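You operate a simulated robot arm through the tools that you are given. There is no shell and no other tool. Be economical: measure what you need, move in short steps, check, and stop when the job is done.

Carry out the task below with a simulated robot arm. There is one attempt and no reset: what you move stays moved.

## Task
Put things in order on the top of the mending bench. At the end: the gold weight stands where the beige cedar block stood; the beige cedar block is on the grey backing board; the beige cleaning pad stands where the gold weight stood; the orange stone (marked "Jasper") stands on top of the blue book (marked "Harbours"); whatever was shut is shut again. Leave all else as you found it, and nothing knocked over.

It is judged by the outcome, as a careful person would: the job done as asked, and still so three seconds after it is handed in. It fails if anything else is knocked over, pushed out of place, dropped, spilled or broken.

## Robot
A 6-joint arm with a two-finger parallel gripper, fixed in place. Base frame: the origin is at the foot of the arm, x ahead of it, y to its left, z up; the work surface is at about z = 85. Lengths are in cm, angles in degrees, forces in N, time in s.
With the tool pointing down near the work surface it reaches from about 36 to 76 cm from the base axis. Its first joint turns from -66.0 to 66.0 degrees. Payload 2.45 kg.
The tool frame sits at the grasp point between the pads (the TCP): z along the fingers, y along the line on which they close. The tips reach 2.4 cm beyond it. The gripper opens to 6.8 cm. The fingers are 1.7 cm wide and 1 cm thick; the gripper's body (4 by 7 cm) begins 4.1 cm behind the TCP.
Orientation is that of the tool frame in the base frame, as a unit quaternion [w, x, y, z]. With the fingers straight down and closing along the base's y, the tool's x points along the base's -x, its y along +y and its z along -z.

## Interface
- The arm moves only by the tool step_arm. Its argument "series" is one flat list of numbers, 6 for each row, row after row: the shift along the tool's x, y, z in cm, then the turn, a rotation vector about the tool's x, y, z in degrees. In form: [x, y, z, wx, wy, wz, x, y, z, wx, wy, wz, ...]. A call has 1 to 12 rows; each row is the pose to reach, as a shift and turn from the pose commanded when the call began, along the tool's axes at that moment. "grip" is the opening, from 0 (shut) to 1 (fully open), set as the call begins (left out, the last holds). Each row takes 0.2 s and may step no farther than 5 cm and 8.6 degrees from the row before; otherwise, or with a gripper value out of range, the whole call is refused. Where a pose cannot be reached the arm comes as near as it can. A force on the tool above 40 N (or 10 N above the force at the start of the call, whichever is more), or a blocked arm, ends the call early, and 0.2 s more pass. Each finger travels about 10.8 cm/s and halts on what it meets, pressing with about 42 N; the grip force reading is that of the motor and also rises with nothing between the fingers. The clock runs only during rows and for 0.2 s after the last one: add rows that repeat a pose to give the fingers time. The reply holds the time, the measured pose of the TCP, the force on the tool along the base axes, the opening and the grip force, in the units named above and with some noise.
- Cameras (640 x 400 px; columns grow to the right, rows downward): "scene" is fixed at [15.78, 42.14, 144.22]; the picture's right is [-0.76, -0.65, 0.00], its down [-0.51, 0.60, -0.62] and it looks along [0.40, -0.47, -0.78] (base axes); focal length 234 px, centre (320, 200). "wrist" rides on the gripper at [8.4, 1.1, -7.5] in the tool frame; the picture's right is [-0.13, 0.99, 0.00], its down [-0.60, -0.08, -0.79] and it looks along [-0.79, -0.10, 0.61] (tool axes); focal length 251 px, centre (320, 200). There is no depth. A picture from a camera that has moved, and an enlarged one, comes with that camera's place and axes in the base frame and with its lens.
- capture(camera): a new picture of that camera. No time passes.
- inspect(camera, box): a new picture of the part [left, top, right, bottom] of that camera's present view, enlarged. No time passes.
- sign_off(): hands the job in; it is judged then, once.

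Work in short steps. Places have to be worked out from the pictures, the camera data and where the tool is seen: move nearer, look again, correct. Check each grasp and each placing, and mend what went wrong. You have 120 turns and 68 pictures in all, those below and enlarged ones among them. Open the gripper and draw the arm clear of the work before you hand the job in, unless the task says otherwise; then end with one line.

The tools are called after ">>>" by a JSON object that holds its "op" and its "data". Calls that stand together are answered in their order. step_arm: Moves the arm, as the interface text tells. Its arguments: {"type":"object","properties":{"series":{"type":"array","items":{"type":"number"}},"grip":{"type":"number"}},"required":["series"]} The other tools are called the same way: capture (camera) takes a picture; inspect (camera, box) takes an enlarged picture of a part of a camera's view; sign_off () hands the job in.

At the start:

```text
time: 0.0
ee_pos: [49.04, -2.55, 114.42]
tcp_rot: [-0.001, 0.0, 1.0, 0.0]
ft_force: [0.2, -0.5, -0.8]
grip_width: 6.8
gripper_force: 0.1
```

scene: 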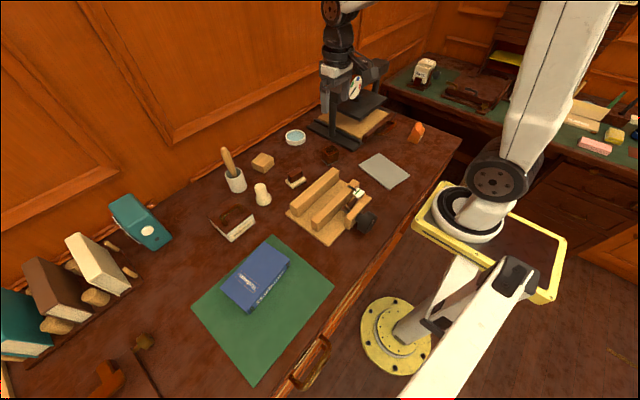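
wrist: 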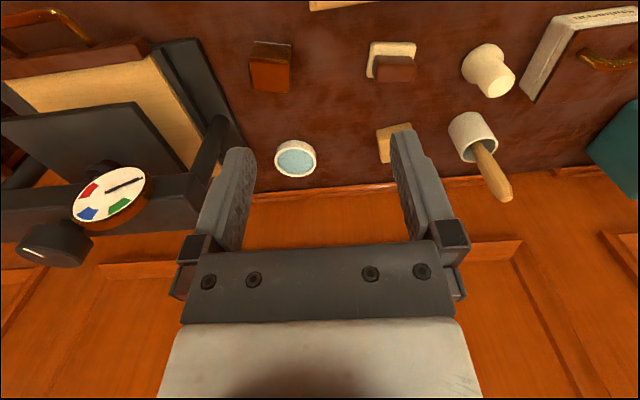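

I start by enlarging the scene to identify the objects.

>>> {"op": "inspect", "data": {"camera": "scene", "box": [190, 110, 350, 250]}}

>>> {"op": "inspect", "data": {"camera": "scene", "box": [300, 40, 460, 240]}}

>>> {"op": "inspect", "data": {"camera": "scene", "box": [0, 180, 200, 400]}}

>>> {"op": "inspect", "data": {"camera": "scene", "box": [180, 210, 380, 400]}}

```text
2.86 times, centred on (270, 180) of scene
camera zoom: at [15.78, 42.14, 144.22], right [-0.76, -0.65, 0.0], down [-0.51, 0.6, -0.62], along [0.4, -0.47, -0.78], focal length 670 px, centre (463, 257)
```

zoom: 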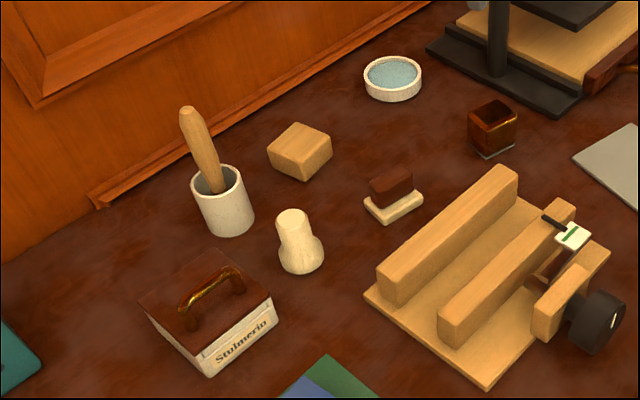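

```text
2.00 times, centred on (380, 140) of scene
camera zoom: at [15.78, 42.14, 144.22], right [-0.76, -0.65, 0.0], down [-0.51, 0.6, -0.62], along [0.4, -0.47, -0.78], focal length 469 px, centre (200, 320)
```

zoom: 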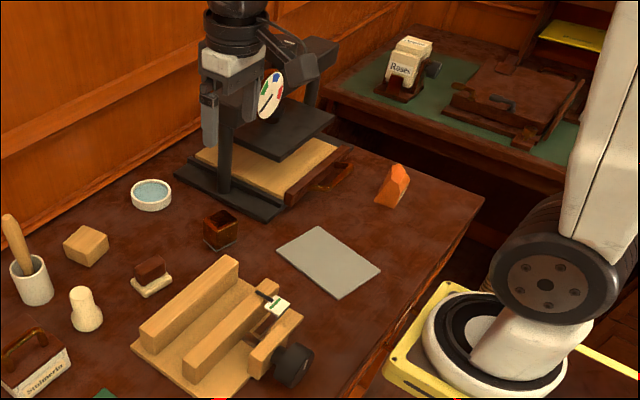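

```text
1.82 times, centred on (100, 290) of scene
camera zoom: at [15.78, 42.14, 144.22], right [-0.76, -0.65, 0.0], down [-0.51, 0.6, -0.62], along [0.4, -0.47, -0.78], focal length 426 px, centre (720, 36)
```

zoom: 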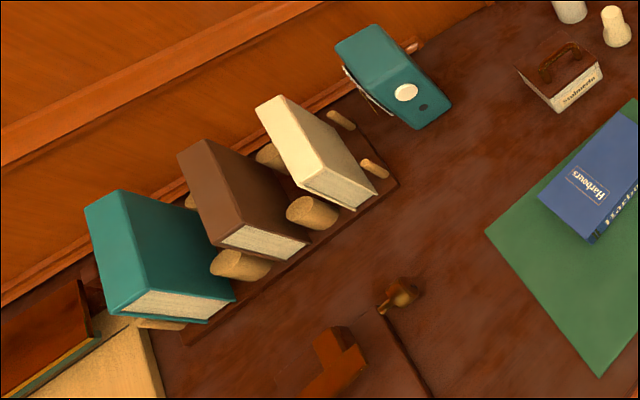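

```text
2.11 times, centred on (280, 305) of scene
camera zoom: at [15.78, 42.14, 144.22], right [-0.76, -0.65, 0.0], down [-0.51, 0.6, -0.62], along [0.4, -0.47, -0.78], focal length 494 px, centre (404, -21)
```

zoom: 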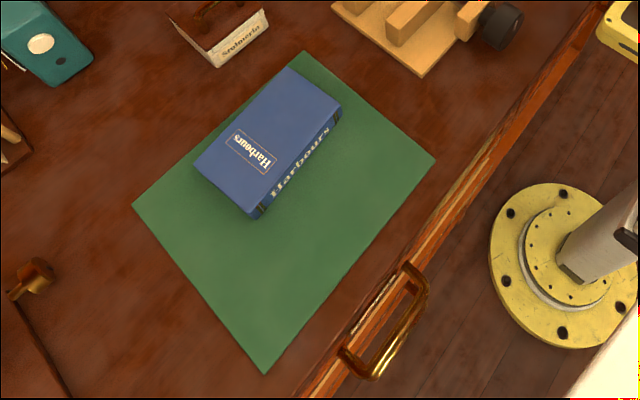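

Cedar block seems at about (73, 8), the orange stone at about (38, -44), and the grey board is at the front right. I don't see the gold weight or cleaning pad for certain, so I swing the arm left at height to look there.

>>> {"op": "step_arm", "data": {"series": [1, 4.5, 0, 0, 0, -5, 2, 9, 0, 0, 0, -10, 3, 13.5, 0, 0, 0, -15, 4, 18, 0, 0, 0, -20, 5, 22.5, 0, 0, 0, -25, 6, 27, 0, 0, 0, -30, 7, 31.5, 0, 0, 0, -35, 8, 35.5, 0, 0, 0, -40]}}

>>> {"op": "capture", "data": {"camera": "wrist"}}

>>> {"op": "capture", "data": {"camera": "scene"}}

```text
time: 1.8
ee_pos: [41.18, 32.86, 114.44]
tcp_rot: [0.0, -0.343, 0.939, 0.0]
ft_force: [0.4, 0.8, -0.1]
grip_width: 6.82
gripper_force: 0.0
```

```text
61 pictures are left
camera wrist: at [34.07, 28.33, 121.77], right [-0.54, 0.84, 0.0], down [0.51, 0.33, 0.79], along [0.67, 0.43, -0.61], focal length 251 px, centre (320, 200)
```

wrist: 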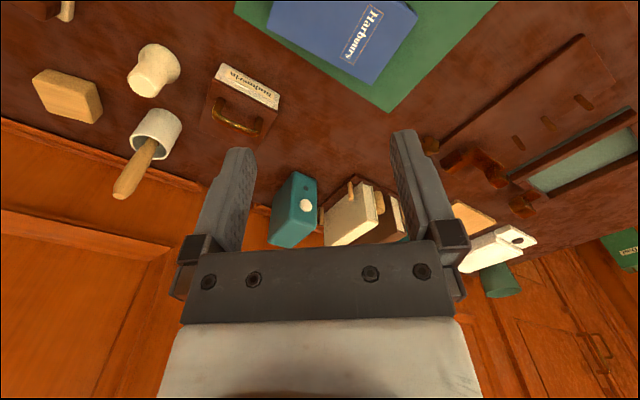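

```text
60 pictures are left
```

scene: 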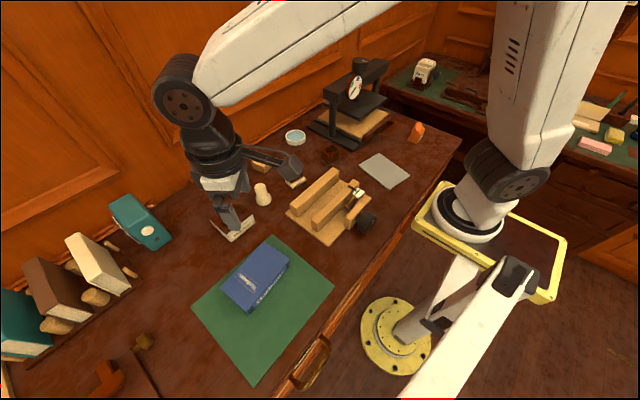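

The far left holds more things. I turn a bit further left and look there.

>>> {"op": "step_arm", "data": {"series": [0, 4, 0, 0, 0, -5, 0, 8, 0, 0, 0, -10, 0, 11, 0, 0, 0, -15, 0, 13, 0, 0, 0, -20]}}

>>> {"op": "capture", "data": {"camera": "wrist"}}

```text
time: 2.8
ee_pos: [32.61, 42.95, 114.62]
tcp_rot: [0.0, -0.501, 0.865, 0.0]
ft_force: [0.3, -0.3, -0.1]
grip_width: 6.82
gripper_force: 0.1
```

```text
59 pictures are left
camera wrist: at [27.47, 36.16, 121.89], right [-0.8, 0.61, 0.0], down [0.37, 0.48, 0.79], along [0.48, 0.63, -0.61], focal length 251 px, centre (320, 200)
```

wrist: 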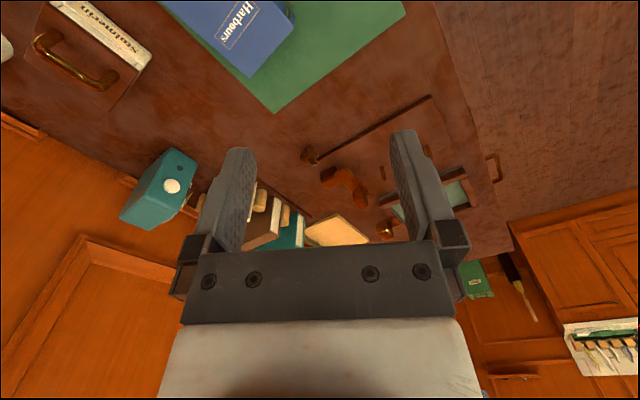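

>>> {"op": "inspect", "data": {"camera": "wrist", "box": [280, 80, 520, 250]}}

```text
2.35 times, centred on (400, 165) of wrist
camera zoom: at [27.47, 36.16, 121.89], right [-0.8, 0.61, 0.0], down [0.37, 0.48, 0.79], along [0.48, 0.63, -0.61], focal length 592 px, centre (132, 282)
```

zoom: 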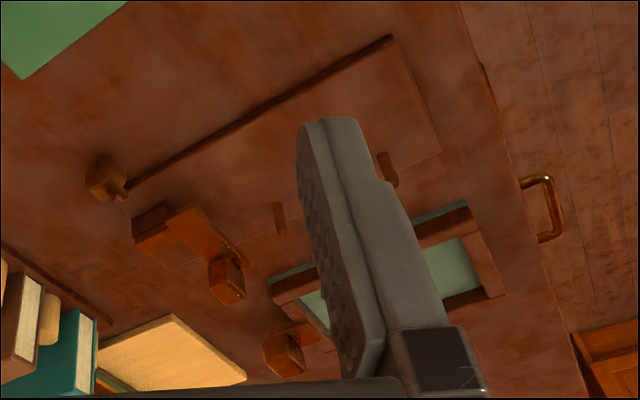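

The far left is out of reach and shows neither item. I swing to the right side and look at the press, amber cube, brush and stone.

>>> {"op": "step_arm", "data": {"series": [2, -5, 0, 0, 0, 7, 3, -9.8, 0, 0, 0, 14, 3, -14.7, 0, 0, 0, 21, 3, -19.6, 0, 0, 0, 28, 2, -24.4, 0, 0, 0, 35, 1, -29.3, 0, 0, 0, 42, -1, -33.5, 0, 0, 0, 50, -3, -37.5, 0, 0, 0, 58]}}

>>> {"op": "capture", "data": {"camera": "wrist"}}

```text
refused: row 1 steps farther than a row can; nothing moved
```

```text
57 pictures are left
camera wrist: at [27.47, 36.16, 121.89], right [-0.8, 0.61, 0.0], down [0.37, 0.48, 0.79], along [0.48, 0.63, -0.61], focal length 251 px, centre (320, 200)
```

wrist: 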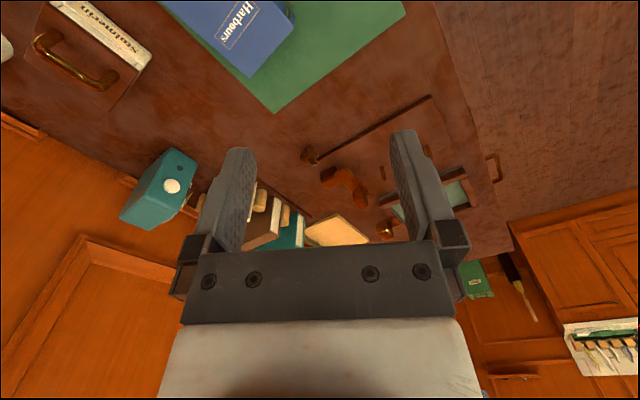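

Refused for step size; I redo it with even smaller steps.

>>> {"op": "step_arm", "data": {"series": [3.6, -2.6, 0, 0, 0, 6.2, 7.2, -5.2, 0, 0, 0, 12.4, 10.8, -7.8, 0, 0, 0, 18.6, 14.4, -10.4, 0, 0, 0, 24.8, 18, -13, 0, 0, 0, 31, 21.6, -15.6, 0, 0, 0, 37.2, 25.2, -18.2, 0, 0, 0, 43.4, 28.8, -20.8, 0, 0, 0, 49.6, 32.4, -23.4, 0, 0, 0, 55.8, 36, -26, 0, 0, 0, 62, 39.6, -28.6, 0, 0, 0, 68.2, 43.2, -31.2, 0, 0, 0, 74.4]}}

>>> {"op": "capture", "data": {"camera": "wrist"}}

```text
time: 5.4
ee_pos: [37.98, -10.01, 114.58]
tcp_rot: [0.0, 0.126, 0.992, 0.0]
ft_force: [0.7, -0.3, 0.1]
grip_width: 6.77
gripper_force: 0.0
```

```text
56 pictures are left
camera wrist: at [30.04, -6.87, 121.87], right [0.37, 0.93, 0.0], down [0.57, -0.23, 0.79], along [0.74, -0.29, -0.61], focal length 251 px, centre (320, 200)
```

wrist: 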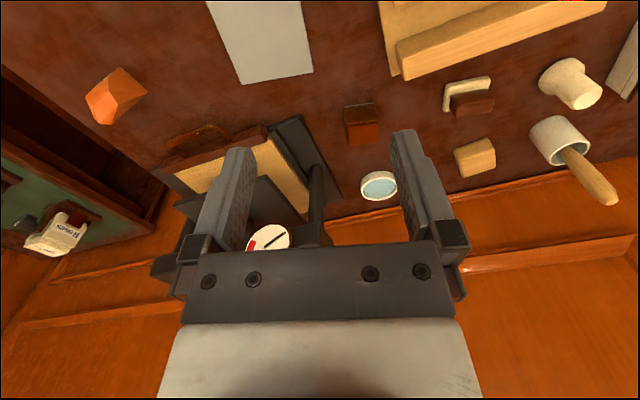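

>>> {"op": "inspect", "data": {"camera": "wrist", "box": [340, 50, 500, 200]}}

>>> {"op": "inspect", "data": {"camera": "wrist", "box": [70, 50, 230, 150]}}

>>> {"op": "inspect", "data": {"camera": "scene", "box": [310, 90, 440, 180]}}

```text
2.67 times, centred on (420, 125) of wrist
camera zoom: at [30.04, -6.87, 121.87], right [0.37, 0.93, 0.0], down [0.57, -0.23, 0.79], along [0.74, -0.29, -0.61], focal length 670 px, centre (53, 400)
```

zoom: 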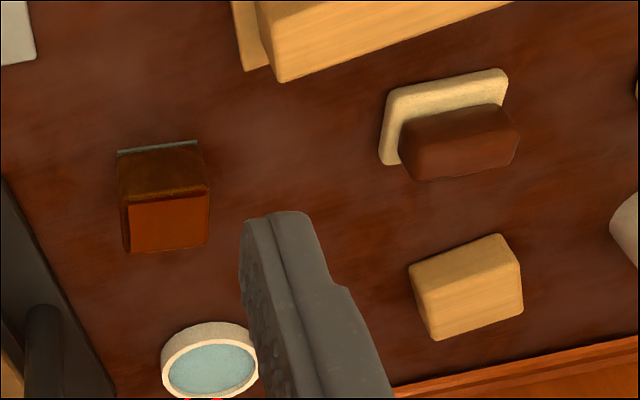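

```text
4.00 times, centred on (150, 100) of wrist
camera zoom: at [30.04, -6.87, 121.87], right [0.37, 0.93, 0.0], down [0.57, -0.23, 0.79], along [0.74, -0.29, -0.61], focal length 1006 px, centre (1000, 600)
```

zoom: 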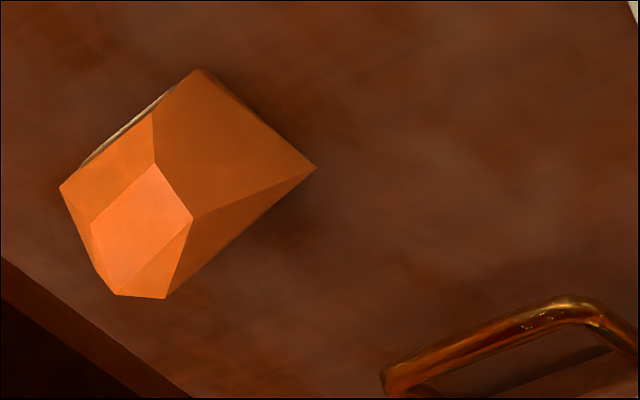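

```text
4.44 times, centred on (375, 135) of scene
camera zoom: at [15.78, 42.15, 144.22], right [-0.76, -0.65, 0.0], down [-0.51, 0.6, -0.62], along [0.4, -0.47, -0.78], focal length 1042 px, centre (76, 489)
```

zoom: 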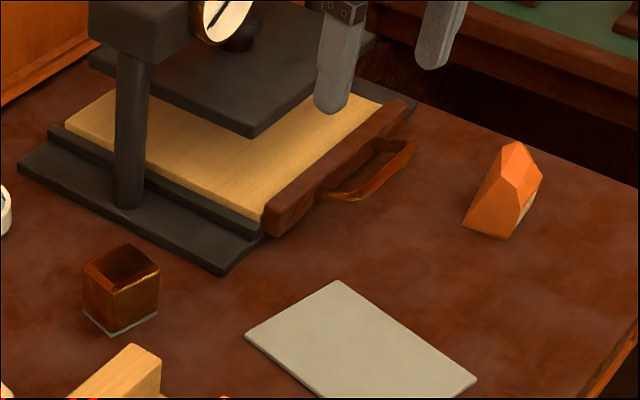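

The brown-metallic cube with felt foot is the gold weight, the brown-handled cream slab is the cleaning pad, and the wooden block is the cedar. All lie free on the bench. I move above the cedar block for a closer look.

>>> {"op": "step_arm", "data": {"series": [-2.61, 2.87, 1.5, 0, 0, -2.5, -5.22, 5.74, 3, 0, 0, -5, -7.83, 8.61, 4.5, 0, 0, -7.5, -10.44, 11.48, 6, 0, 0, -10, -13.05, 14.35, 7.5, 0, 0, -12.5, -15.66, 17.22, 9, 0, 0, -15, -18.27, 20.09, 10.5, 0, 0, -17.5, -20.9, 23, 12, 0, 0, -20]}}

>>> {"op": "capture", "data": {"camera": "wrist"}}

```text
time: 7.2
ee_pos: [64.11, 6.83, 102.4]
tcp_rot: [0.001, -0.05, 0.999, 0.0]
ft_force: [0.3, 0.2, -0.2]
grip_width: 6.8
gripper_force: 0.1
```

```text
52 pictures are left
camera wrist: at [55.65, 7.11, 109.71], right [0.03, 1.0, 0.0], down [0.61, -0.02, 0.79], along [0.79, -0.02, -0.61], focal length 251 px, centre (320, 200)
```

wrist: 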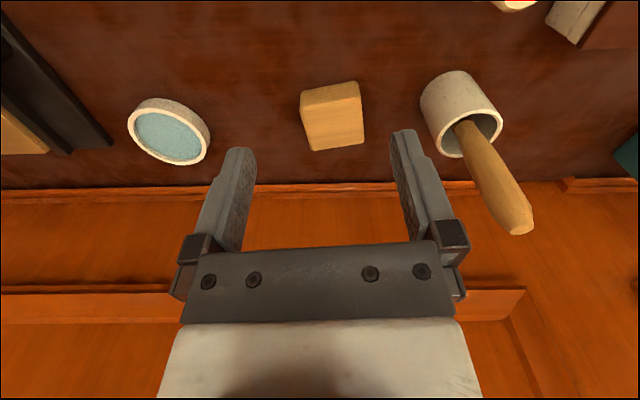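

>>> {"op": "inspect", "data": {"camera": "wrist", "box": [280, 65, 400, 165]}}

```text
4.00 times, centred on (340, 115) of wrist
camera zoom: at [55.65, 7.11, 109.71], right [0.03, 1.0, 0.0], down [0.61, -0.02, 0.79], along [0.79, -0.02, -0.61], focal length 1006 px, centre (240, 540)
```

zoom: 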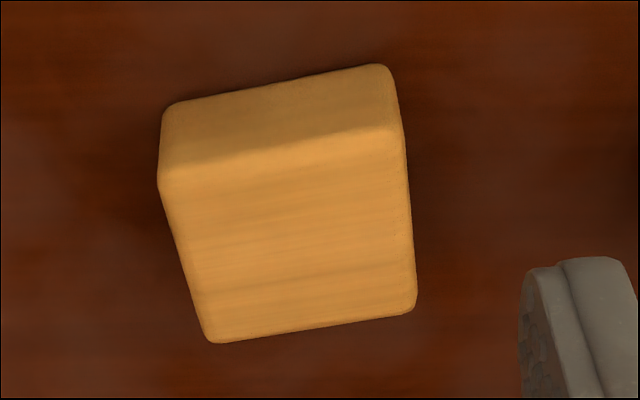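

Cedar block: centre about (71.35, 8.0), yaw about +10°, roughly 5.5 × 4.8 × 3.5 tall. I move above it with the fingers aligned.

>>> {"op": "step_arm", "data": {"series": [-3.7, 0.2, 3, 0, 0, -2.2, -7.32, 0.45, 6, 0, 0, -4.4, -7.32, 0.45, 6, 0, 0, -4.4], "grip": 1}}

>>> {"op": "capture", "data": {"camera": "wrist"}}

```text
time: 8.0
ee_pos: [71.42, 8.17, 96.41]
tcp_rot: [0.001, -0.088, 0.996, 0.0]
ft_force: [0.3, 0.0, 0.4]
grip_width: 6.8
gripper_force: 0.0
```

```text
50 pictures are left
camera wrist: at [62.91, 7.75, 103.78], right [-0.05, 1.0, 0.0], down [0.61, 0.03, 0.79], along [0.79, 0.04, -0.61], focal length 251 px, centre (320, 200)
```

wrist: 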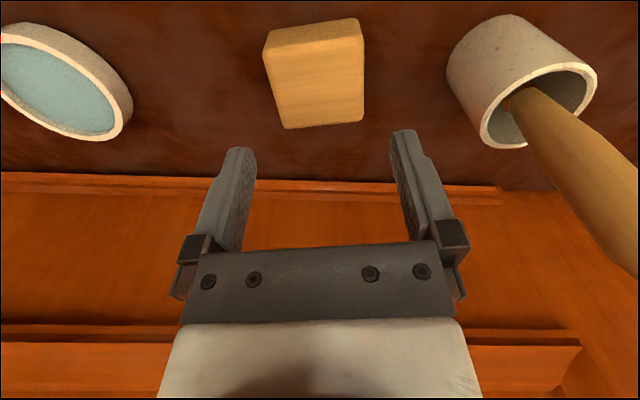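

The block is centred between the fingers. I descend to grasp height.

>>> {"op": "step_arm", "data": {"series": [0, 0, 3, 0, 0, 0, 0, 0, 6, 0, 0, 0, 0, 0, 8.3, 0, 0, 0]}}

>>> {"op": "capture", "data": {"camera": "wrist"}}

```text
time: 8.8
ee_pos: [71.56, 8.13, 88.06]
tcp_rot: [0.001, -0.087, 0.996, 0.0]
ft_force: [-0.1, 0.0, -0.3]
grip_width: 6.78
gripper_force: 0.1
```

```text
49 pictures are left
camera wrist: at [62.94, 7.75, 95.38], right [-0.05, 1.0, 0.0], down [0.61, 0.03, 0.79], along [0.79, 0.04, -0.61], focal length 251 px, centre (320, 200)
```

wrist: 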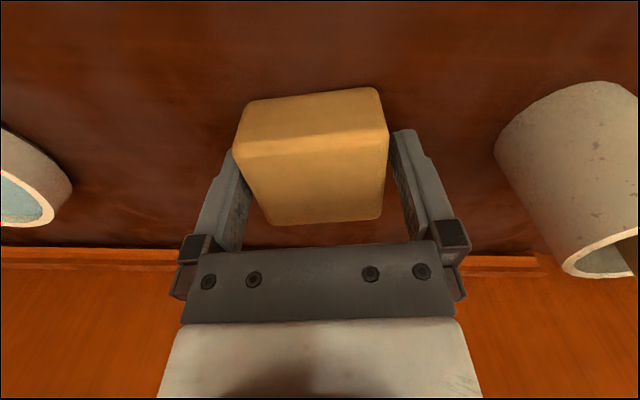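

Between the fingers; I close and let them settle.

>>> {"op": "step_arm", "data": {"series": [0, 0, 0, 0, 0, 0, 0, 0, 0, 0, 0, 0, 0, 0, 0, 0, 0, 0], "grip": 0}}

>>> {"op": "capture", "data": {"camera": "wrist"}}

```text
time: 9.6
ee_pos: [71.42, 8.13, 88.04]
tcp_rot: [0.0, -0.087, 0.996, 0.0]
ft_force: [0.0, 0.2, 0.0]
grip_width: 5.91
gripper_force: 41.8
```

```text
48 pictures are left
camera wrist: at [62.92, 7.74, 95.4], right [-0.05, 1.0, 0.0], down [0.61, 0.03, 0.79], along [0.79, 0.04, -0.61], focal length 251 px, centre (320, 200)
```

wrist: 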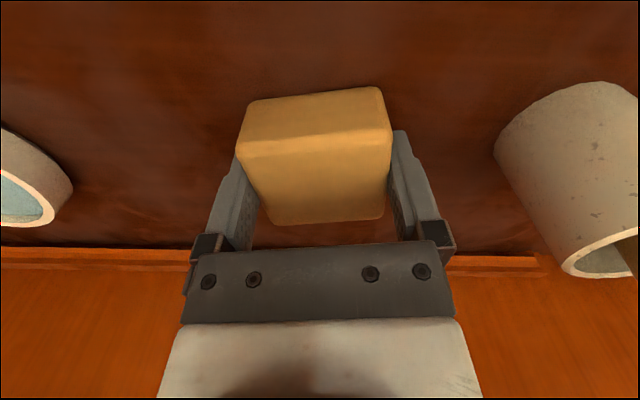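

Held at 5.9 cm. I lift straight up and confirm.

>>> {"op": "step_arm", "data": {"series": [0, 0, -4, 0, 0, 0, 0, 0, -8, 0, 0, 0, 0, 0, -12, 0, 0, 0, 0, 0, -16, 0, 0, 0]}}

>>> {"op": "step_arm", "data": {"series": [3.8, -2.06, 0, 0, 0, 2.35, 7.6, -4.12, 0, 0, 0, 4.7, 11.4, -6.18, 0, 0, 0, 7.05, 15.2, -8.24, 0, 0, 0, 9.4, 19, -10.3, 0, 0, 0, 11.75, 22.8, -12.36, 0, 0, 0, 14.1, 26.6, -14.42, 0, 0, 0, 16.45, 30.4, -16.48, 0, 0, 0, 18.8, 34.2, -18.54, 0, 0, 0, 21.15, 37.9, -20.6, 0, 0, 0, 23.5]}}

>>> {"op": "capture", "data": {"camera": "wrist"}}

>>> {"op": "capture", "data": {"camera": "scene"}}

```text
time: 10.6
ee_pos: [71.27, 7.93, 104.11]
tcp_rot: [0.0, -0.088, 0.996, 0.0]
ft_force: [0.0, 0.2, 0.5]
grip_width: 0.02
gripper_force: 23.6
```

```text
time: 12.8
ee_pos: [37.63, -18.93, 104.25]
tcp_rot: [0.001, 0.116, 0.993, 0.0]
ft_force: [-0.8, 0.2, -0.2]
grip_width: 0.0
gripper_force: 23.9
```

```text
47 pictures are left
camera wrist: at [29.72, -15.93, 111.61], right [0.36, 0.93, 0.0], down [0.57, -0.22, 0.79], along [0.74, -0.28, -0.61], focal length 251 px, centre (320, 200)
```

wrist: 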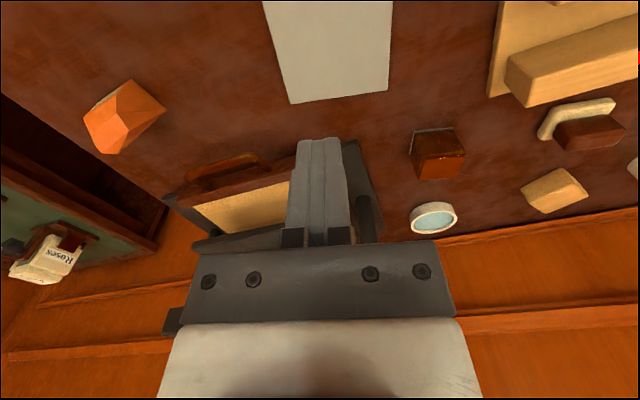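

```text
46 pictures are left
```

scene: 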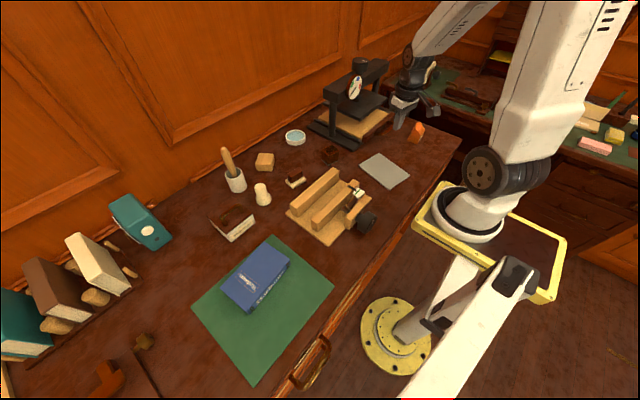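

The block slipped out near the bench during the lift; it still stands, slightly shifted. I go back to look at it with the gripper open.

>>> {"op": "step_arm", "data": {"series": [-2.29, 3.56, 0, 0, 0, -2.6, -4.58, 7.12, 0, 0, 0, -5.2, -6.87, 10.68, 0, 0, 0, -7.8, -9.16, 14.24, 0, 0, 0, -10.4, -11.45, 17.8, 0, 0, 0, -13, -13.74, 21.36, 0, 0, 0, -15.6, -16.03, 24.92, 0, 0, 0, -18.2, -18.32, 28.48, 0, 0, 0, -20.8, -20.6, 32, 0, 0, 0, -23.4], "grip": 1}}

>>> {"op": "inspect", "data": {"camera": "wrist", "box": [240, 20, 400, 180]}}

```text
time: 14.8
ee_pos: [64.95, 7.71, 104.17]
tcp_rot: [0.0, -0.087, 0.996, 0.0]
ft_force: [0.3, 0.2, -0.1]
grip_width: 6.79
gripper_force: 0.0
```

```text
2.50 times, centred on (320, 100) of wrist
camera zoom: at [56.54, 7.31, 111.61], right [-0.04, 1.0, 0.0], down [0.61, 0.03, 0.79], along [0.79, 0.03, -0.61], focal length 629 px, centre (320, 450)
```

zoom: 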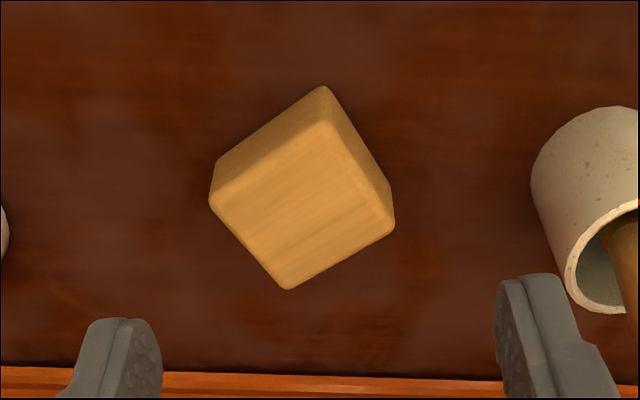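

The block was turned to about 37° with centre near (70.8, 7.3). I align with it at yaw 37° and come in above.

>>> {"op": "step_arm", "data": {"series": [-2, -0.3, 2, 0, 0, -7, -4, -0.6, 4, 0, 0, -14, -5.7, -1.42, 6, 0, 0, -20.5, -5.7, -1.42, 8, 0, 0, -26.5, -5.7, -1.42, 8, 0, 0, -26.5]}}

>>> {"op": "inspect", "data": {"camera": "wrist", "box": [220, 0, 420, 180]}}

```text
time: 16.0
ee_pos: [70.99, 7.15, 96.0]
tcp_rot: [0.0, -0.313, 0.95, 0.001]
ft_force: [-0.2, 0.5, -0.7]
grip_width: 6.8
gripper_force: 0.0
```

```text
2.22 times, centred on (320, 90) of wrist
camera zoom: at [63.54, 3.06, 103.47], right [-0.49, 0.87, 0.0], down [0.53, 0.3, 0.79], along [0.69, 0.39, -0.61], focal length 559 px, centre (320, 444)
```

zoom: 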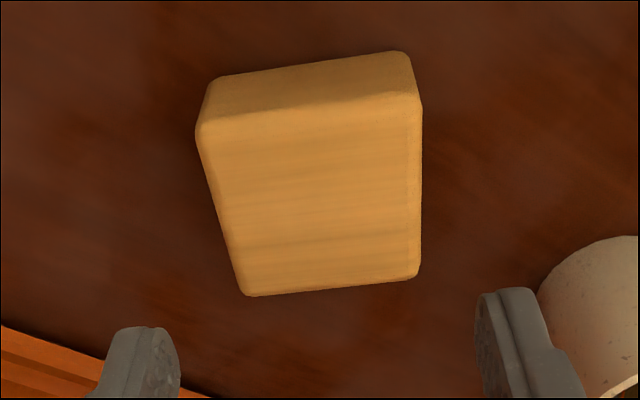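

Aligned and centred. I descend to z≈87.5, close, and raise only 1 cm to test the grip.

>>> {"op": "step_arm", "data": {"series": [0, 0, 3, 0, 0, 0, 0, 0, 6, 0, 0, 0, 0, 0, 8.4, 0, 0, 0]}}

>>> {"op": "step_arm", "data": {"series": [0, 0, 0, 0, 0, 0, 0, 0, 0, 0, 0, 0, 0, 0, 0, 0, 0, 0, 0, 0, 0, 0, 0, 0], "grip": 0}}

>>> {"op": "step_arm", "data": {"series": [0, 0, -0.2, 0, 0, 0, 0, 0, -0.5, 0, 0, 0, 0, 0, -0.8, 0, 0, 0, 0, 0, -1, 0, 0, 0]}}

>>> {"op": "capture", "data": {"camera": "wrist"}}

```text
time: 16.8
ee_pos: [70.96, 7.06, 88.0]
tcp_rot: [0.001, -0.312, 0.95, -0.001]
ft_force: [0.5, 0.0, 0.0]
grip_width: 6.81
gripper_force: 0.1
```

```text
time: 17.8
ee_pos: [70.98, 7.19, 87.97]
tcp_rot: [0.001, -0.313, 0.95, 0.0]
ft_force: [-0.4, 1.4, 0.6]
grip_width: 5.91
gripper_force: 42.3
```

```text
time: 18.8
ee_pos: [70.91, 7.19, 88.84]
tcp_rot: [-0.001, -0.312, 0.95, 0.0]
ft_force: [-0.2, -0.5, -0.4]
grip_width: 5.92
gripper_force: 42.3
```

```text
43 pictures are left
camera wrist: at [63.55, 3.0, 96.19], right [-0.48, 0.87, 0.0], down [0.53, 0.3, 0.79], along [0.69, 0.38, -0.61], focal length 251 px, centre (320, 200)
```

wrist: 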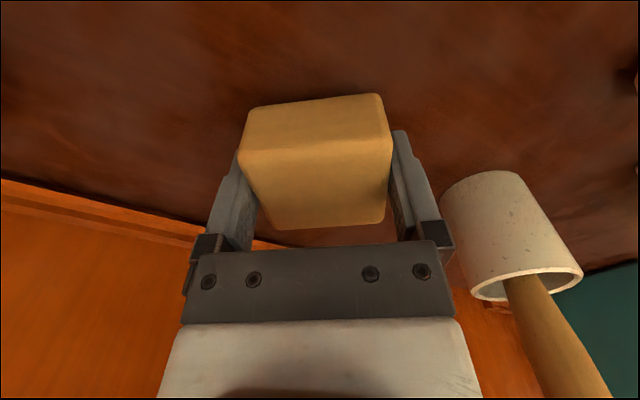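

Grip holds at 5.9 after 1 cm. I continue lifting gently, about 1 cm per row.

>>> {"op": "step_arm", "data": {"series": [0, 0, -0.6, 0, 0, 0, 0, 0, -1.3, 0, 0, 0, 0, 0, -2, 0, 0, 0, 0, 0, -2.8, 0, 0, 0, 0, 0, -3.6, 0, 0, 0, 0, 0, -4.4, 0, 0, 0]}}

>>> {"op": "capture", "data": {"camera": "wrist"}}

```text
time: 20.2
ee_pos: [70.99, 7.2, 93.16]
tcp_rot: [0.0, -0.312, 0.95, 0.0]
ft_force: [-0.3, 0.0, -0.9]
grip_width: 5.91
gripper_force: 41.7
```

```text
42 pictures are left
camera wrist: at [63.5, 3.04, 100.57], right [-0.48, 0.87, 0.0], down [0.53, 0.3, 0.79], along [0.69, 0.38, -0.61], focal length 251 px, centre (320, 200)
```

wrist: 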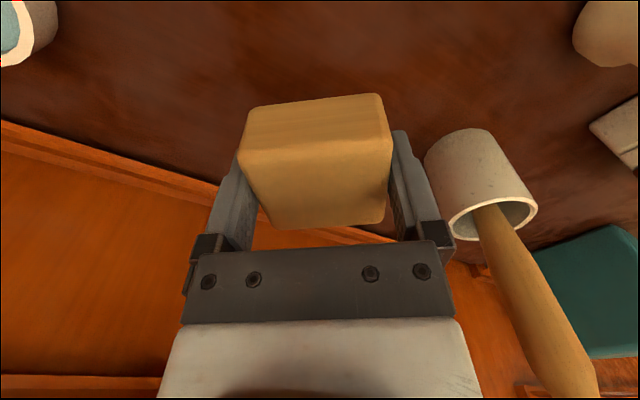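

Held. I lift further and start toward the board, moderately slowly.

>>> {"op": "step_arm", "data": {"series": [0, 0, -1, 0, 0, 0, 0, 0, -2.3, 0, 0, 0, 0, 0, -3.7, 0, 0, 0, 0, 0, -5.2, 0, 0, 0, 0, 0, -6.7, 0, 0, 0, 0, 0, -8, 0, 0, 0, 0.7, 0, -9, 0, 0, 0, 2, 0, -9.6, 0, 0, 0, 4, 0, -10, 0, 0, 0, 6, 0, -10, 0, 0, 0, 8, 0, -10, 0, 0, 0, 9.2, 0, -10, 0, 0, 0]}}

>>> {"op": "step_arm", "data": {"series": [1, 0, 0, 0, 0, 2, 3, 0, 0, 0, 0, 5, 5.5, 0, 0, 0, 0, 9, 8.5, 0, 0, 0, 0, 14, 11.5, 0, 0, 0, 0, 19, 14.5, 0, 0, 0, 0, 24, 17.5, -0.3, 0, 0, 0, 29, 20.5, -0.5, 0, 0, 0, 34, 23.5, -0.8, 0, 0, 0, 39, 26.5, -0.8, 0, 0, 0, 43, 29.5, -0.8, 0, 0, 0, 46, 31.5, -0.8, 0, 0, 0, 49]}}

>>> {"op": "capture", "data": {"camera": "wrist"}}

```text
time: 22.8
ee_pos: [63.45, 1.54, 103.19]
tcp_rot: [0.001, -0.313, 0.95, 0.001]
ft_force: [-0.7, 0.1, -0.7]
grip_width: 5.9
gripper_force: 42.1
```

```text
time: 25.4
ee_pos: [38.66, -17.77, 103.18]
tcp_rot: [0.001, 0.109, 0.994, 0.0]
ft_force: [0.4, 0.0, -0.1]
grip_width: 5.93
gripper_force: 42.2
```

```text
41 pictures are left
camera wrist: at [30.7, -14.84, 110.62], right [0.34, 0.94, 0.0], down [0.57, -0.21, 0.79], along [0.75, -0.27, -0.61], focal length 251 px, centre (320, 200)
```

wrist: 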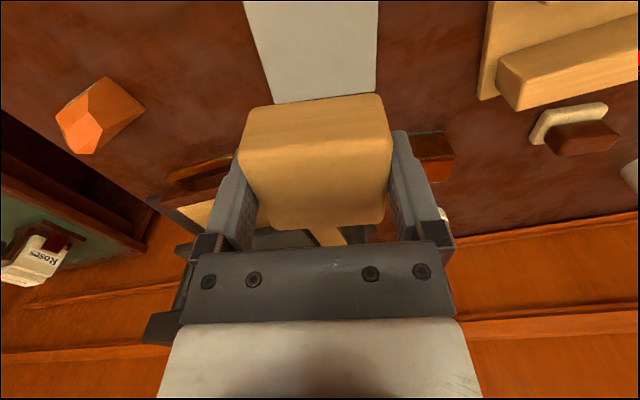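

Over the board. I descend, slowing near the surface, with board top assumed about 85.4.

>>> {"op": "step_arm", "data": {"series": [0.2, -0.2, 0.8, 0, 0, 0, 0.4, -0.4, 2, 0, 0, 0, 0.63, -0.68, 3.5, 0, 0, 0, 0.63, -0.68, 5, 0, 0, 0, 0.63, -0.68, 6.5, 0, 0, 0, 0.63, -0.68, 8, 0, 0, 0, 0.63, -0.68, 9.5, 0, 0, 0, 0.63, -0.68, 11, 0, 0, 0, 0.63, -0.68, 12, 0, 0, 0, 0.63, -0.68, 12.8, 0, 0, 0, 0.63, -0.68, 13.4, 0, 0, 0, 0.63, -0.68, 13.8, 0, 0, 0]}}

>>> {"op": "capture", "data": {"camera": "wrist"}}

```text
time: 28.0
ee_pos: [37.94, -18.27, 89.29]
tcp_rot: [0.001, 0.11, 0.994, 0.0]
ft_force: [0.4, -0.1, -0.8]
grip_width: 5.89
gripper_force: 42.0
```

```text
40 pictures are left
camera wrist: at [29.91, -15.28, 96.69], right [0.34, 0.94, 0.0], down [0.57, -0.21, 0.79], along [0.75, -0.27, -0.61], focal length 251 px, centre (320, 200)
```

wrist: 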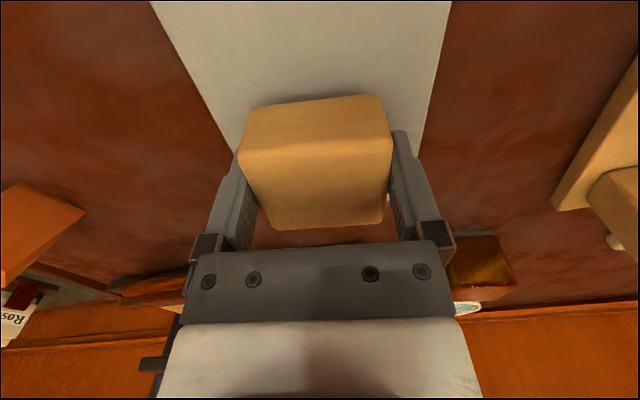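

Well centred over the board. I lower in tiny steps to find contact.

>>> {"op": "step_arm", "data": {"series": [0, 0, 0.2, 0, 0, 0, 0, 0, 0.4, 0, 0, 0, 0, 0, 0.6, 0, 0, 0]}}

```text
time: 28.8
ee_pos: [38.01, -18.29, 88.84]
tcp_rot: [0.0, 0.109, 0.994, 0.0]
ft_force: [-0.3, 0.0, -1.2]
grip_width: 5.91
gripper_force: 42.0
```

>>> {"op": "step_arm", "data": {"series": [0, 0, 0.2, 0, 0, 0, 0, 0, 0.4, 0, 0, 0]}}

```text
time: 29.4
ee_pos: [37.94, -18.2, 88.46]
tcp_rot: [0.001, 0.111, 0.994, 0.0]
ft_force: [-2.0, 4.1, 19.1]
grip_width: 5.92
gripper_force: 41.9
```

Contact (19 N up). I back off 0.1 cm, then open slowly and retreat straight up.

>>> {"op": "step_arm", "data": {"series": [0, 0, -0.1, 0, 0, 0, 0, 0, -0.1, 0, 0, 0]}}

>>> {"op": "step_arm", "data": {"series": [0, 0, 0, 0, 0, 0, 0, 0, 0, 0, 0, 0, 0, 0, 0, 0, 0, 0, 0, 0, -2, 0, 0, 0, 0, 0, -5, 0, 0, 0, 0, 0, -9, 0, 0, 0, 0, 0, -13, 0, 0, 0], "grip": 1}}

>>> {"op": "capture", "data": {"camera": "wrist"}}

```text
time: 30.0
ee_pos: [37.97, -18.21, 88.44]
tcp_rot: [0.001, 0.109, 0.994, 0.0]
ft_force: [1.5, 1.8, 5.3]
grip_width: 5.93
gripper_force: 41.8
```

```text
time: 31.6
ee_pos: [37.99, -18.08, 101.61]
tcp_rot: [0.0, 0.11, 0.994, 0.0]
ft_force: [-0.1, -1.1, 0.9]
grip_width: 6.78
gripper_force: 0.0
```

```text
39 pictures are left
camera wrist: at [29.97, -15.24, 108.97], right [0.34, 0.94, 0.0], down [0.57, -0.21, 0.79], along [0.75, -0.27, -0.61], focal length 251 px, centre (320, 200)
```

wrist: 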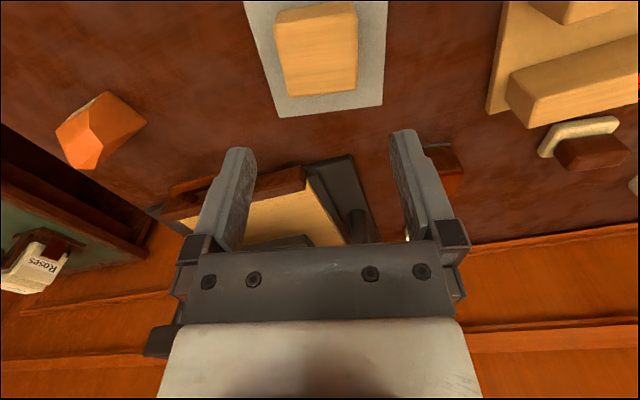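

Cedar block rests on the board. Next I hover before the gold weight to measure it.

>>> {"op": "step_arm", "data": {"series": [-2.5, 2.75, 0, 0, 0, 0, -5, 5.5, 0, 0, 0, 0, -7.5, 8.25, 0, 0, 0, 0, -9.85, 11, 0, 0, 0, 0]}}

>>> {"op": "inspect", "data": {"camera": "wrist", "box": [220, 0, 460, 160]}}

```text
time: 32.6
ee_pos: [49.98, -9.4, 101.28]
tcp_rot: [0.0, 0.109, 0.994, 0.0]
ft_force: [-0.1, -0.2, -0.6]
grip_width: 6.81
gripper_force: 0.1
```

```text
2.50 times, centred on (340, 80) of wrist
camera zoom: at [41.96, -6.6, 108.68], right [0.34, 0.94, 0.0], down [0.57, -0.21, 0.79], along [0.75, -0.27, -0.61], focal length 629 px, centre (270, 500)
```

zoom: 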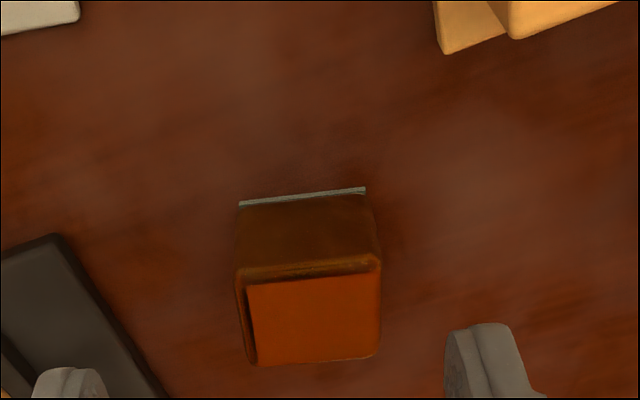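

Gold weight: centre about (55.8, -10.0), yaw -13°, about 4.7 wide. I move right above it.

>>> {"op": "step_arm", "data": {"series": [-2.9, 0.3, 2.5, 0, 0, 0.5, -5.79, 0.67, 5, 0, 0, 0.5, -5.79, 0.67, 5, 0, 0, 0.5]}}

>>> {"op": "inspect", "data": {"camera": "wrist", "box": [220, 0, 460, 160]}}

```text
time: 33.4
ee_pos: [55.78, -10.11, 96.34]
tcp_rot: [0.0, 0.115, 0.993, -0.001]
ft_force: [-0.1, 0.4, -1.4]
grip_width: 6.81
gripper_force: 0.0
```

```text
2.50 times, centred on (340, 80) of wrist
camera zoom: at [47.83, -7.19, 103.64], right [0.35, 0.94, 0.0], down [0.57, -0.21, 0.79], along [0.74, -0.28, -0.61], focal length 629 px, centre (270, 500)
```

zoom: 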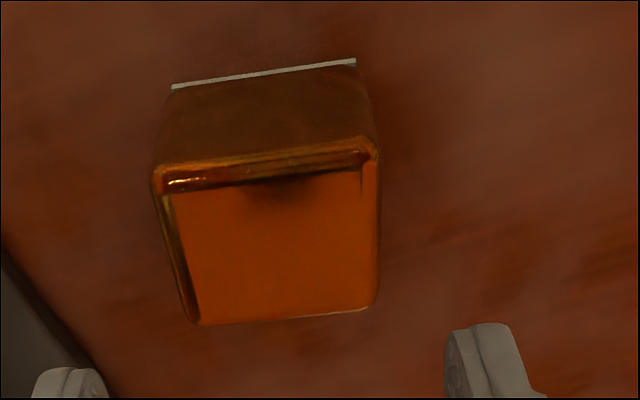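

Offset only 0.2 cm; I correct it, descend and grip.

>>> {"op": "step_arm", "data": {"series": [0, 0.2, 3, 0, 0, 0, 0, 0.2, 6, 0, 0, 0, 0, 0.2, 8.6, 0, 0, 0]}}

>>> {"op": "capture", "data": {"camera": "wrist"}}

>>> {"op": "step_arm", "data": {"series": [0, 0, 0, 0, 0, 0, 0, 0, 0, 0, 0, 0, 0, 0, 0, 0, 0, 0, 0, 0, 0, 0, 0, 0], "grip": 0}}

```text
time: 34.2
ee_pos: [55.9, -9.88, 87.84]
tcp_rot: [0.001, 0.114, 0.993, -0.001]
ft_force: [-0.2, 0.4, -0.4]
grip_width: 6.78
gripper_force: 0.1
```

```text
36 pictures are left
camera wrist: at [47.96, -6.89, 95.28], right [0.35, 0.94, 0.0], down [0.57, -0.21, 0.79], along [0.74, -0.28, -0.61], focal length 251 px, centre (320, 200)
```

wrist: 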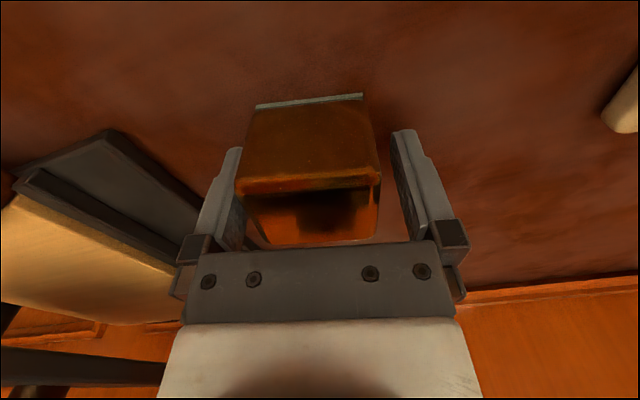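

```text
time: 35.2
ee_pos: [56.08, -9.83, 87.93]
tcp_rot: [-0.001, 0.113, 0.994, -0.001]
ft_force: [1.1, 0.8, 0.1]
grip_width: 5.2
gripper_force: 41.9
```

Gripped at 5.2 cm. I lift very gently and check.

>>> {"op": "step_arm", "data": {"series": [0, 0, -0.2, 0, 0, 0, 0, 0, -0.5, 0, 0, 0, 0, 0, -0.9, 0, 0, 0, 0, 0, -1.4, 0, 0, 0, 0, 0, -2, 0, 0, 0, 0, 0, -2.6, 0, 0, 0, 0, 0, -3, 0, 0, 0]}}

>>> {"op": "capture", "data": {"camera": "wrist"}}

```text
time: 36.8
ee_pos: [55.82, -9.99, 90.72]
tcp_rot: [0.001, 0.115, 0.993, 0.0]
ft_force: [0.1, -0.4, -4.2]
grip_width: 5.18
gripper_force: 41.9
```

```text
35 pictures are left
camera wrist: at [47.85, -7.01, 98.28], right [0.35, 0.94, 0.0], down [0.57, -0.21, 0.79], along [0.74, -0.28, -0.61], focal length 251 px, centre (320, 200)
```

wrist: 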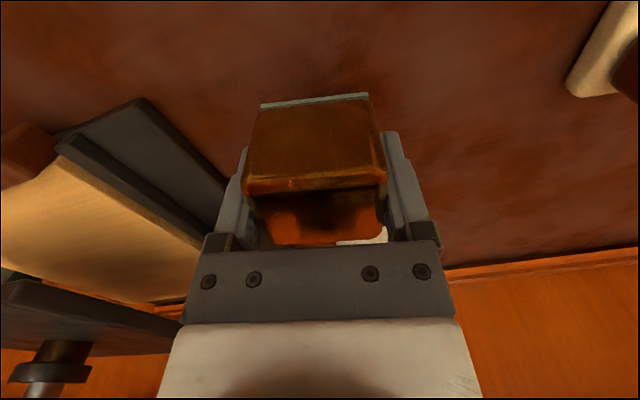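

Held firmly. I raise to about z=100 and carry it to the cedar's old place (71.4, 8.0).

>>> {"op": "step_arm", "data": {"series": [0, 0, -1, 0, 0, 0, 0, 0, -2.3, 0, 0, 0, 0, 0, -3.8, 0, 0, 0, 0, 0, -5.3, 0, 0, 0, 0, 0, -6.8, 0, 0, 0, 0, 0, -8, 0, 0, 0, 0, 0, -8.6, 0, 0, 0, 0, 0, -9, 0, 0, 0]}}

>>> {"op": "step_arm", "data": {"series": [-0.4, 0.8, 0, 0, 0, -1, -1.2, 2.3, 0, 0, 0, -2.5, -2.3, 4.4, 0, 0, 0, -5, -3.5, 6.6, 0, 0, 0, -7.5, -4.7, 8.9, 0, 0, 0, -10, -5.9, 11.2, 0, 0, 0, -12.5, -7.1, 13.5, 0, 0, 0, -15, -8.3, 15.8, 0, 0, 0, -17.5, -9.4, 17.9, 0, 0, 0, -20, -10.2, 19.4, 0, 0, 0, -21.5, -10.8, 20.5, 0, 0, 0, -22.5, -11, 20.97, 0, 0, 0, -23]}}

>>> {"op": "capture", "data": {"camera": "wrist"}}

```text
time: 38.6
ee_pos: [55.6, -10.01, 99.88]
tcp_rot: [0.0, 0.114, 0.993, -0.001]
ft_force: [0.4, 0.1, -4.2]
grip_width: 5.16
gripper_force: 41.7
```

```text
time: 41.2
ee_pos: [71.34, 7.96, 99.85]
tcp_rot: [0.0, -0.087, 0.996, 0.0]
ft_force: [0.1, -0.3, -4.6]
grip_width: 5.17
gripper_force: 41.3
```

```text
34 pictures are left
camera wrist: at [62.78, 7.56, 107.25], right [-0.04, 1.0, 0.0], down [0.61, 0.03, 0.79], along [0.79, 0.04, -0.61], focal length 251 px, centre (320, 200)
```

wrist: 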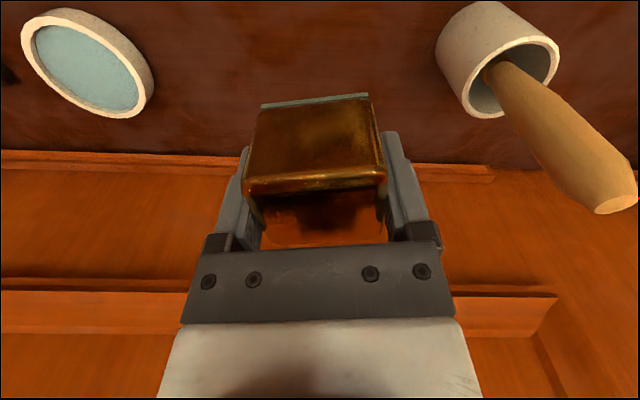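

In position. I lower, slowing near the bench.

>>> {"op": "step_arm", "data": {"series": [0, 0, 1, 0, 0, 0, 0, 0, 2.5, 0, 0, 0, 0, 0, 4, 0, 0, 0, 0, 0, 5.5, 0, 0, 0, 0, 0, 7, 0, 0, 0, 0, 0, 8.5, 0, 0, 0, 0, 0, 9.8, 0, 0, 0, 0, 0, 10.8, 0, 0, 0, 0, 0, 11.4, 0, 0, 0, 0, 0, 11.7, 0, 0, 0]}}

>>> {"op": "step_arm", "data": {"series": [0, 0, 0.15, 0, 0, 0, 0, 0, 0.3, 0, 0, 0]}}

```text
time: 43.4
ee_pos: [71.16, 7.84, 88.22]
tcp_rot: [0.0, -0.086, 0.996, 0.0]
ft_force: [-0.1, -0.2, -4.6]
grip_width: 5.21
gripper_force: 41.8
```

```text
time: 44.0
ee_pos: [71.19, 7.87, 87.85]
tcp_rot: [0.001, -0.087, 0.996, 0.0]
ft_force: [-0.7, -0.6, -0.7]
grip_width: 5.2
gripper_force: 42.4
```

Weight is now carried by the bench. I open and retreat straight up, then look.

>>> {"op": "step_arm", "data": {"series": [0, 0, 0, 0, 0, 0, 0, 0, 0, 0, 0, 0, 0, 0, 0, 0, 0, 0, 0, 0, -2, 0, 0, 0, 0, 0, -5, 0, 0, 0, 0, 0, -9, 0, 0, 0, 0, 0, -13, 0, 0, 0], "grip": 1}}

>>> {"op": "capture", "data": {"camera": "wrist"}}

```text
time: 45.6
ee_pos: [71.08, 8.04, 101.03]
tcp_rot: [0.0, -0.087, 0.996, 0.0]
ft_force: [-0.4, 0.3, -0.2]
grip_width: 6.82
gripper_force: 0.0
```

```text
33 pictures are left
camera wrist: at [62.64, 7.67, 108.24], right [-0.04, 1.0, 0.0], down [0.61, 0.03, 0.79], along [0.79, 0.03, -0.61], focal length 251 px, centre (320, 200)
```

wrist: 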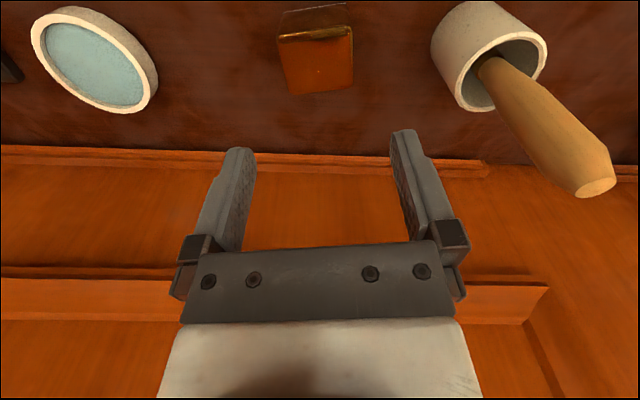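

Weight stands well. Now back out to view the pad at about (58, 5).

>>> {"op": "step_arm", "data": {"series": [4, 0, 0, 0, 0, 2, 8, 0, 0, 0, 0, 4, 12, 0, 0, 0, 0, 6, 16, 0, 0, 0, 0, 8, 19.3, 0, 0, 0, 0, 10]}}

>>> {"op": "inspect", "data": {"camera": "wrist", "box": [220, 0, 460, 160]}}

```text
time: 46.8
ee_pos: [51.89, 4.52, 100.7]
tcp_rot: [0.0, 0.0, 1.0, 0.0]
ft_force: [0.2, -0.1, -0.4]
grip_width: 6.8
gripper_force: 0.0
```

```text
2.50 times, centred on (340, 80) of wrist
camera zoom: at [43.57, 5.62, 108.08], right [0.13, 0.99, 0.0], down [0.6, -0.08, 0.79], along [0.79, -0.1, -0.61], focal length 629 px, centre (270, 500)
```

zoom: 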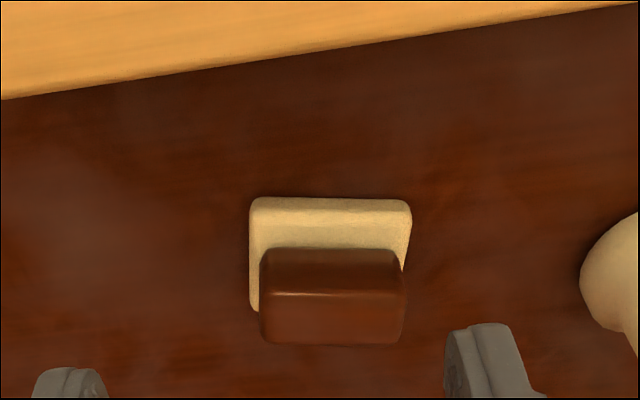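

Pad: handle centre about (58.2, 6.1), long axis roughly along y (yaw -8°), handle about 5 × 2.3 cm, top near z=88.8. I move above with fingers to close over the handle's ends.

>>> {"op": "step_arm", "data": {"series": [-3.1, 0.8, 2.3, 0, 0, 4, -6.3, 1.6, 4.7, 0, 0, 8, -6.3, 1.6, 4.7, 0, 0, 8]}}

>>> {"op": "inspect", "data": {"camera": "wrist", "box": [220, 0, 460, 160]}}

```text
time: 47.6
ee_pos: [58.44, 6.11, 95.87]
tcp_rot: [0.001, 0.071, 0.997, 0.0]
ft_force: [0.3, 0.0, 0.3]
grip_width: 6.8
gripper_force: 0.1
```

```text
2.50 times, centred on (340, 80) of wrist
camera zoom: at [50.29, 8.48, 103.32], right [0.27, 0.96, 0.0], down [0.59, -0.16, 0.79], along [0.76, -0.21, -0.61], focal length 629 px, centre (270, 500)
```

zoom: 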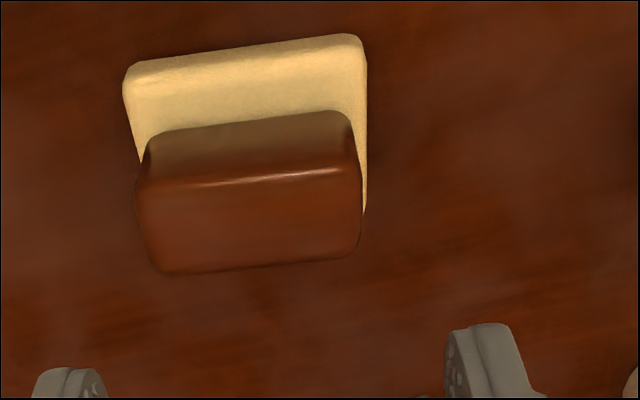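

Handle centre refined to (57.8, 5.85). I correct and descend, fingertips staying just above the slab.

>>> {"op": "step_arm", "data": {"series": [0.3, -0.15, 2, 0, 0, 0, 0.6, -0.33, 4.5, 0, 0, 0, 0.6, -0.33, 6.5, 0, 0, 0]}}

>>> {"op": "capture", "data": {"camera": "wrist"}}

```text
time: 48.4
ee_pos: [57.88, 5.91, 89.62]
tcp_rot: [0.0, 0.071, 0.997, -0.001]
ft_force: [0.0, -0.4, 0.1]
grip_width: 6.8
gripper_force: 0.1
```

```text
30 pictures are left
camera wrist: at [49.7, 8.22, 96.99], right [0.27, 0.96, 0.0], down [0.59, -0.16, 0.79], along [0.76, -0.21, -0.61], focal length 251 px, centre (320, 200)
```

wrist: 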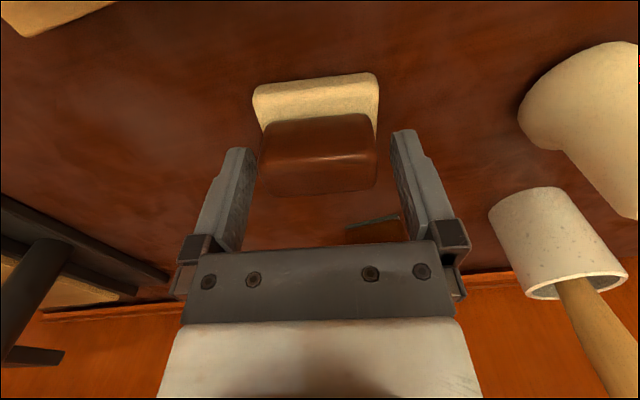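

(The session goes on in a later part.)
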